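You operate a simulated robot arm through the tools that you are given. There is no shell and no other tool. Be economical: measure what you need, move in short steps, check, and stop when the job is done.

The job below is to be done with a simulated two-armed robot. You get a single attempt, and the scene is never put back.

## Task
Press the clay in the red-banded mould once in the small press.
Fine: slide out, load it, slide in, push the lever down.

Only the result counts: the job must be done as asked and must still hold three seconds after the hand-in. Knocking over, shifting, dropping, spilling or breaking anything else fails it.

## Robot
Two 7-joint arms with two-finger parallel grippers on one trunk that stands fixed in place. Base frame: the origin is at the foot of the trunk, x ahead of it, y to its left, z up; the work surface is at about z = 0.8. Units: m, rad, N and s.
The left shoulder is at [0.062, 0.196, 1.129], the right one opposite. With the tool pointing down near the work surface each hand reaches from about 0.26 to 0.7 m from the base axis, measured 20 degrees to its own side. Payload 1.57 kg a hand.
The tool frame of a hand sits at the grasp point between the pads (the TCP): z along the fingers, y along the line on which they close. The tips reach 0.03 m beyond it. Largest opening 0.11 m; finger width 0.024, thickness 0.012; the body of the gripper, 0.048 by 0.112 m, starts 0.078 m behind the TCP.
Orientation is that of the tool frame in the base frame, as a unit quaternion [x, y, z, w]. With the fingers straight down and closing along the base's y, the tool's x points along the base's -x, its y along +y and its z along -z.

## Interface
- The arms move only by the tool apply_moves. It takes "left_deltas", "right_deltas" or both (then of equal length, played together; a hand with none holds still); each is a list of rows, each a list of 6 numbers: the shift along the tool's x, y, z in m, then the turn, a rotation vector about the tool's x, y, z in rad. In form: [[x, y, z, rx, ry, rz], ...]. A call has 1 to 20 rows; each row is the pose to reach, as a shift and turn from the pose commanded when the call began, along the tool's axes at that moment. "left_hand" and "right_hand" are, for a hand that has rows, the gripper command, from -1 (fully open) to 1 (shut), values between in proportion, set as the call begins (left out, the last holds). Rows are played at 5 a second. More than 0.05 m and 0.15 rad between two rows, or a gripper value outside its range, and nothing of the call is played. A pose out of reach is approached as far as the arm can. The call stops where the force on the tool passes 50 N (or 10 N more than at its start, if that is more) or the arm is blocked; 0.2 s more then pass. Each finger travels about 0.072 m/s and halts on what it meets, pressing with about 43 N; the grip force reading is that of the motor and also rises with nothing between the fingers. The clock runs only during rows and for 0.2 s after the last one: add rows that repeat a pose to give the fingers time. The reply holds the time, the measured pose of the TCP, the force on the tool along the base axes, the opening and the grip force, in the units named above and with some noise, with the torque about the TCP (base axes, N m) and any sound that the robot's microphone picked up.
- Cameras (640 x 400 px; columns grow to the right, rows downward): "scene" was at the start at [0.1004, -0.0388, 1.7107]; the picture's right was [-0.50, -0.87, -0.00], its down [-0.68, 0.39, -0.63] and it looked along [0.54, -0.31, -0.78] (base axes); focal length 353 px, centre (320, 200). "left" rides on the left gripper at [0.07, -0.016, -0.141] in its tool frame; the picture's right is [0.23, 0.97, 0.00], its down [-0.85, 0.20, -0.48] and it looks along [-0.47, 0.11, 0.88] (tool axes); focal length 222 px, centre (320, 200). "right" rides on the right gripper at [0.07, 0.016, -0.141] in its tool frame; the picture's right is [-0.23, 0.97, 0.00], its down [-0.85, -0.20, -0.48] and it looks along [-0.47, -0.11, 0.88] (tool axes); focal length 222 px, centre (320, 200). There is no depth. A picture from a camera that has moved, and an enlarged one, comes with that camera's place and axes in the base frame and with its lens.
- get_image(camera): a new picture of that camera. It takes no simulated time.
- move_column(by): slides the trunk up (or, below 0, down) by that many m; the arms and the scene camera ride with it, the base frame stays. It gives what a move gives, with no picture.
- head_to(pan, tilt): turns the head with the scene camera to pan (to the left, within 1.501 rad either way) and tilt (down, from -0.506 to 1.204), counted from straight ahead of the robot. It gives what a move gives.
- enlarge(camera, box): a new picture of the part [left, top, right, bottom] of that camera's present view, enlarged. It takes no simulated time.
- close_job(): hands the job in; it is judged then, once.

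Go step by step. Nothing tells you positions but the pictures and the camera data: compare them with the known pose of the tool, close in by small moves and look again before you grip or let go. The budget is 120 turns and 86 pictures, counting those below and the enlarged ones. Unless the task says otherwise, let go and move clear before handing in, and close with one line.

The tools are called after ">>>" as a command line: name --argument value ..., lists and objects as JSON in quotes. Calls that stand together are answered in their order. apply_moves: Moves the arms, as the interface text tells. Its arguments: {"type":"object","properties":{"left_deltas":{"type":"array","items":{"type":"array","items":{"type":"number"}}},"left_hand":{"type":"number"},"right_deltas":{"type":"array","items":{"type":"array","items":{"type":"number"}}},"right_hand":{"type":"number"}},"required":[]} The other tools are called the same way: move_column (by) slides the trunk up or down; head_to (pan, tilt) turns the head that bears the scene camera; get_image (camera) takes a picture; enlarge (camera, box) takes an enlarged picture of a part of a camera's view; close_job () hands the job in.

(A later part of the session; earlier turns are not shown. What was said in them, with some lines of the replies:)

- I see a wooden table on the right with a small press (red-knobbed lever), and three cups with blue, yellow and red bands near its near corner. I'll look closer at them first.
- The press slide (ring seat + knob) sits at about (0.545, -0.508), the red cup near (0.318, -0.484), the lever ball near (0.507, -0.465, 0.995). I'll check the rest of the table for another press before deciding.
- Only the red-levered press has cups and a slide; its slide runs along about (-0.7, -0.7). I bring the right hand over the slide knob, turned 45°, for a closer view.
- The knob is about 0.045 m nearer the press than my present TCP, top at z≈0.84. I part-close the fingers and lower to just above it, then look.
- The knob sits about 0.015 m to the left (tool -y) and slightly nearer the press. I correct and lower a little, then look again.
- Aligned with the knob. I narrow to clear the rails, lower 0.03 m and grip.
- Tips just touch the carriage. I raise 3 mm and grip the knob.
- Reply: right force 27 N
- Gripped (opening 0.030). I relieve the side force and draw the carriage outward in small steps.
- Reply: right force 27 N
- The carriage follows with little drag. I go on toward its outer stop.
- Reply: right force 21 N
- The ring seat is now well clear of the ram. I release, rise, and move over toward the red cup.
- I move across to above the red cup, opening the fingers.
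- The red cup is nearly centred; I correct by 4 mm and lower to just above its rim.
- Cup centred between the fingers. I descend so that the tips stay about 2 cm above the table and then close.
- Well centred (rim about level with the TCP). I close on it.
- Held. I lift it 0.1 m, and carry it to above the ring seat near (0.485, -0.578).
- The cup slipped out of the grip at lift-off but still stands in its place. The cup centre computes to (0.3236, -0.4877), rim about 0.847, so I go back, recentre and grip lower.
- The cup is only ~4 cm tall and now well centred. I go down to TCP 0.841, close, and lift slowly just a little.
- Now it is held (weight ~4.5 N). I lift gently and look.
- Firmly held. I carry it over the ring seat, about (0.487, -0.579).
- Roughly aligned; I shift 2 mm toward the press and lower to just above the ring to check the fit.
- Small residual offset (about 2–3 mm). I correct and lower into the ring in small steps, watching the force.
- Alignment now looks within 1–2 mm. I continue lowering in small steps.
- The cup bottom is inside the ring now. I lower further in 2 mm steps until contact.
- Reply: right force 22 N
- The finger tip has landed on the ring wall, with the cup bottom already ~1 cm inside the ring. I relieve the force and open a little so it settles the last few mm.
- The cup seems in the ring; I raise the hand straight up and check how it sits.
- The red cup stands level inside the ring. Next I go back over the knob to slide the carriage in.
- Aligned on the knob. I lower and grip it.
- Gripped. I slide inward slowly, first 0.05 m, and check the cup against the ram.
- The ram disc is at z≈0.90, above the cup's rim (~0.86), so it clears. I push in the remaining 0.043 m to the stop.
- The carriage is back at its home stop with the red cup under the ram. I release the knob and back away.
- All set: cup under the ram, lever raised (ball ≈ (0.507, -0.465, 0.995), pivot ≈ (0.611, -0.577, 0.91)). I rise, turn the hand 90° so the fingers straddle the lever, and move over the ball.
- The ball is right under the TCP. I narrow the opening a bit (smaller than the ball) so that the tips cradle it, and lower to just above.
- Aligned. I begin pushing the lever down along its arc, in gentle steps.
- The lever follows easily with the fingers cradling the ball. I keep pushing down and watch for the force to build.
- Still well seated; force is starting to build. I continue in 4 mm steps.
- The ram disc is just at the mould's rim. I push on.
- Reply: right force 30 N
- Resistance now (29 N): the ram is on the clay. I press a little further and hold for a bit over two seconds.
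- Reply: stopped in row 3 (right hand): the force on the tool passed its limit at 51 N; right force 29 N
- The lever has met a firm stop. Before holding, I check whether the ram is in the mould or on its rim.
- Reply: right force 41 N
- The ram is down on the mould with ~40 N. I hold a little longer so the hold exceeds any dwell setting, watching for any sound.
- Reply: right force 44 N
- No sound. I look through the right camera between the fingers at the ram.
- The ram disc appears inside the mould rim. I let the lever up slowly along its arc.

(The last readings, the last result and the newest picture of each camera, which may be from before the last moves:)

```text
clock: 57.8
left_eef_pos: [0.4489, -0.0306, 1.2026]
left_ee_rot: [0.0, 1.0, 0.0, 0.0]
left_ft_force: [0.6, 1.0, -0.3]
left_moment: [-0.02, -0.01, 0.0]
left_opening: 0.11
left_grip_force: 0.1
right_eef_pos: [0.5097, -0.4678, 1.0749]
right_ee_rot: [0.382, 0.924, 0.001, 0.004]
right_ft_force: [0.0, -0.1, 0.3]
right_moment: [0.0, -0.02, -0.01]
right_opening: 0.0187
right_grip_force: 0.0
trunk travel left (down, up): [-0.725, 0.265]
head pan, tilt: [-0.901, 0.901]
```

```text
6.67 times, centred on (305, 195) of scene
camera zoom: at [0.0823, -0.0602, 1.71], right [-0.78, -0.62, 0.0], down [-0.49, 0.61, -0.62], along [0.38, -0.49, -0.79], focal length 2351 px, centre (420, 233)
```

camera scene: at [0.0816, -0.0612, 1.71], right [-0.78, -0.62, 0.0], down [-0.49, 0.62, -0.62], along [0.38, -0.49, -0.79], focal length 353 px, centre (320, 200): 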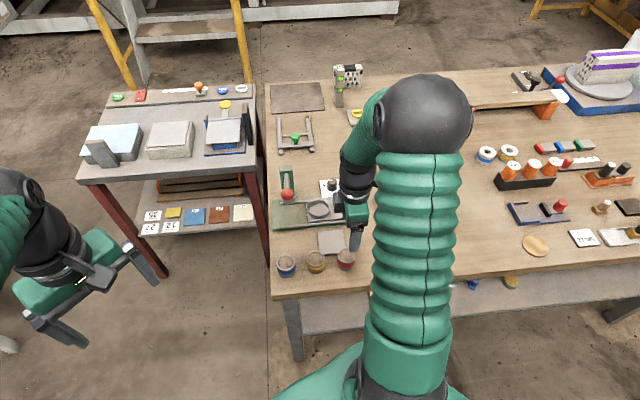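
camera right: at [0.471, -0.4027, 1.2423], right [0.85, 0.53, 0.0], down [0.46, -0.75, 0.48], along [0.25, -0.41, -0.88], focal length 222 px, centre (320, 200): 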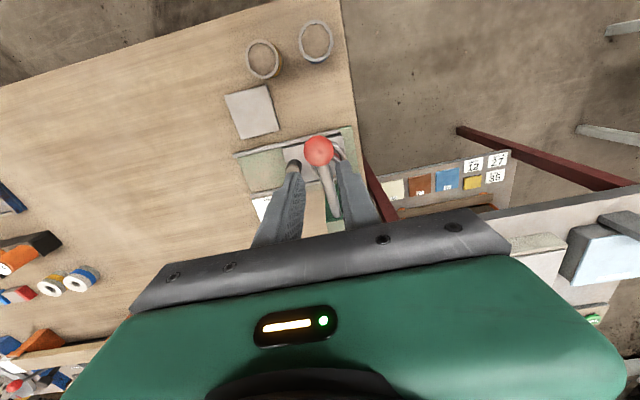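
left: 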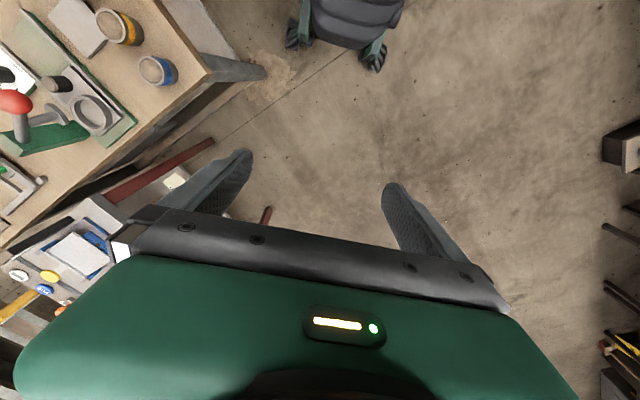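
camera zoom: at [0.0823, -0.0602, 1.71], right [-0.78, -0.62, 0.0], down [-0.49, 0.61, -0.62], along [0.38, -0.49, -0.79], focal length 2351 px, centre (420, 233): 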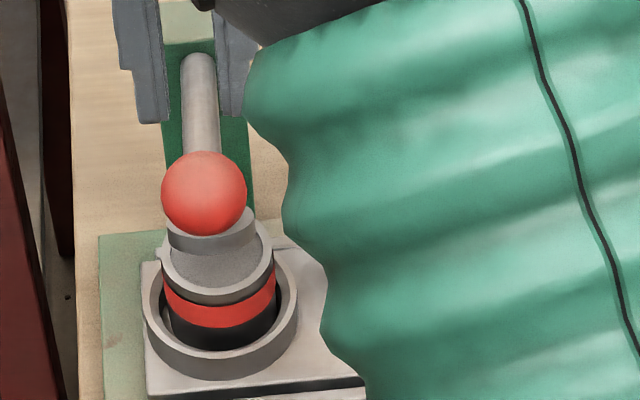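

The clay now shows flat and grey, clearly pressed, and the lever has returned by itself. I move the hand clear upward and take one last look.

>>> apply_moves --right_deltas '[[0.0, 0, -0.04, 0, 0, 0], [0.02, 0, -0.08, 0, 0, 0], [0.06, 0, -0.1, 0, 0, 0], [0.1, 0, -0.1, 0, 0, 0], [0.1, 0, -0.1, 0, 0, 0]]'

>>> get_image --camera "left"

>>> get_image --camera "scene"

```text
clock: 59.0
left_eef_pos: [0.4488, -0.0312, 1.2032]
left_ee_rot: [-0.001, 1.0, 0.0, 0.0]
left_ft_force: [0.5, -0.3, -0.7]
left_moment: [0.02, 0.01, 0.02]
left_opening: 0.11
left_grip_force: 0.1
right_eef_pos: [0.4419, -0.3984, 1.1722]
right_ee_rot: [0.382, 0.924, -0.001, 0.004]
right_ft_force: [-0.4, 0.1, -0.7]
right_moment: [0.04, 0.04, 0.02]
right_opening: 0.0187
right_grip_force: 0.1
trunk travel left (down, up): [-0.725, 0.265]
head pan, tilt: [-0.901, 0.901]
```

```text
17 pictures are left
camera left: at [0.3792, -0.0484, 1.3434], right [-0.23, 0.97, 0.0], down [0.86, 0.2, 0.48], along [0.47, 0.11, -0.88], focal length 222 px, centre (320, 200)
```

left: 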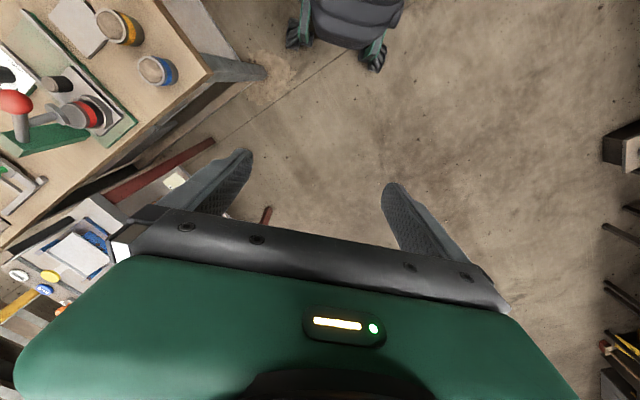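

```text
16 pictures are left
camera scene: at [0.0823, -0.0603, 1.71], right [-0.78, -0.62, 0.0], down [-0.49, 0.61, -0.62], along [0.38, -0.49, -0.79], focal length 353 px, centre (320, 200)
```

scene: 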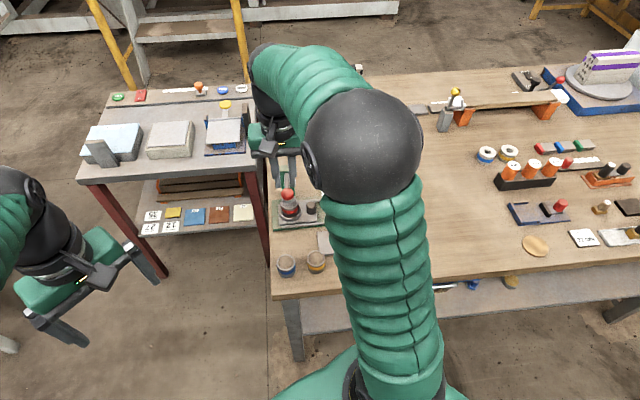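

The clay in the red-banded mould is pressed, the lever is back up, nothing else is disturbed, and the hand is clear. I hand the job in.

>>> close_job

```text
The job is handed in.
```

The clay in the red-banded mould was pressed once in the small press: it now looks flat, the lever is back up, and the mould is still under the ram with the slide in. My first grip on the mould slipped off as I lifted, but the mould stayed standing in place and the second grip held. The pictures show nothing else knocked over or moved.
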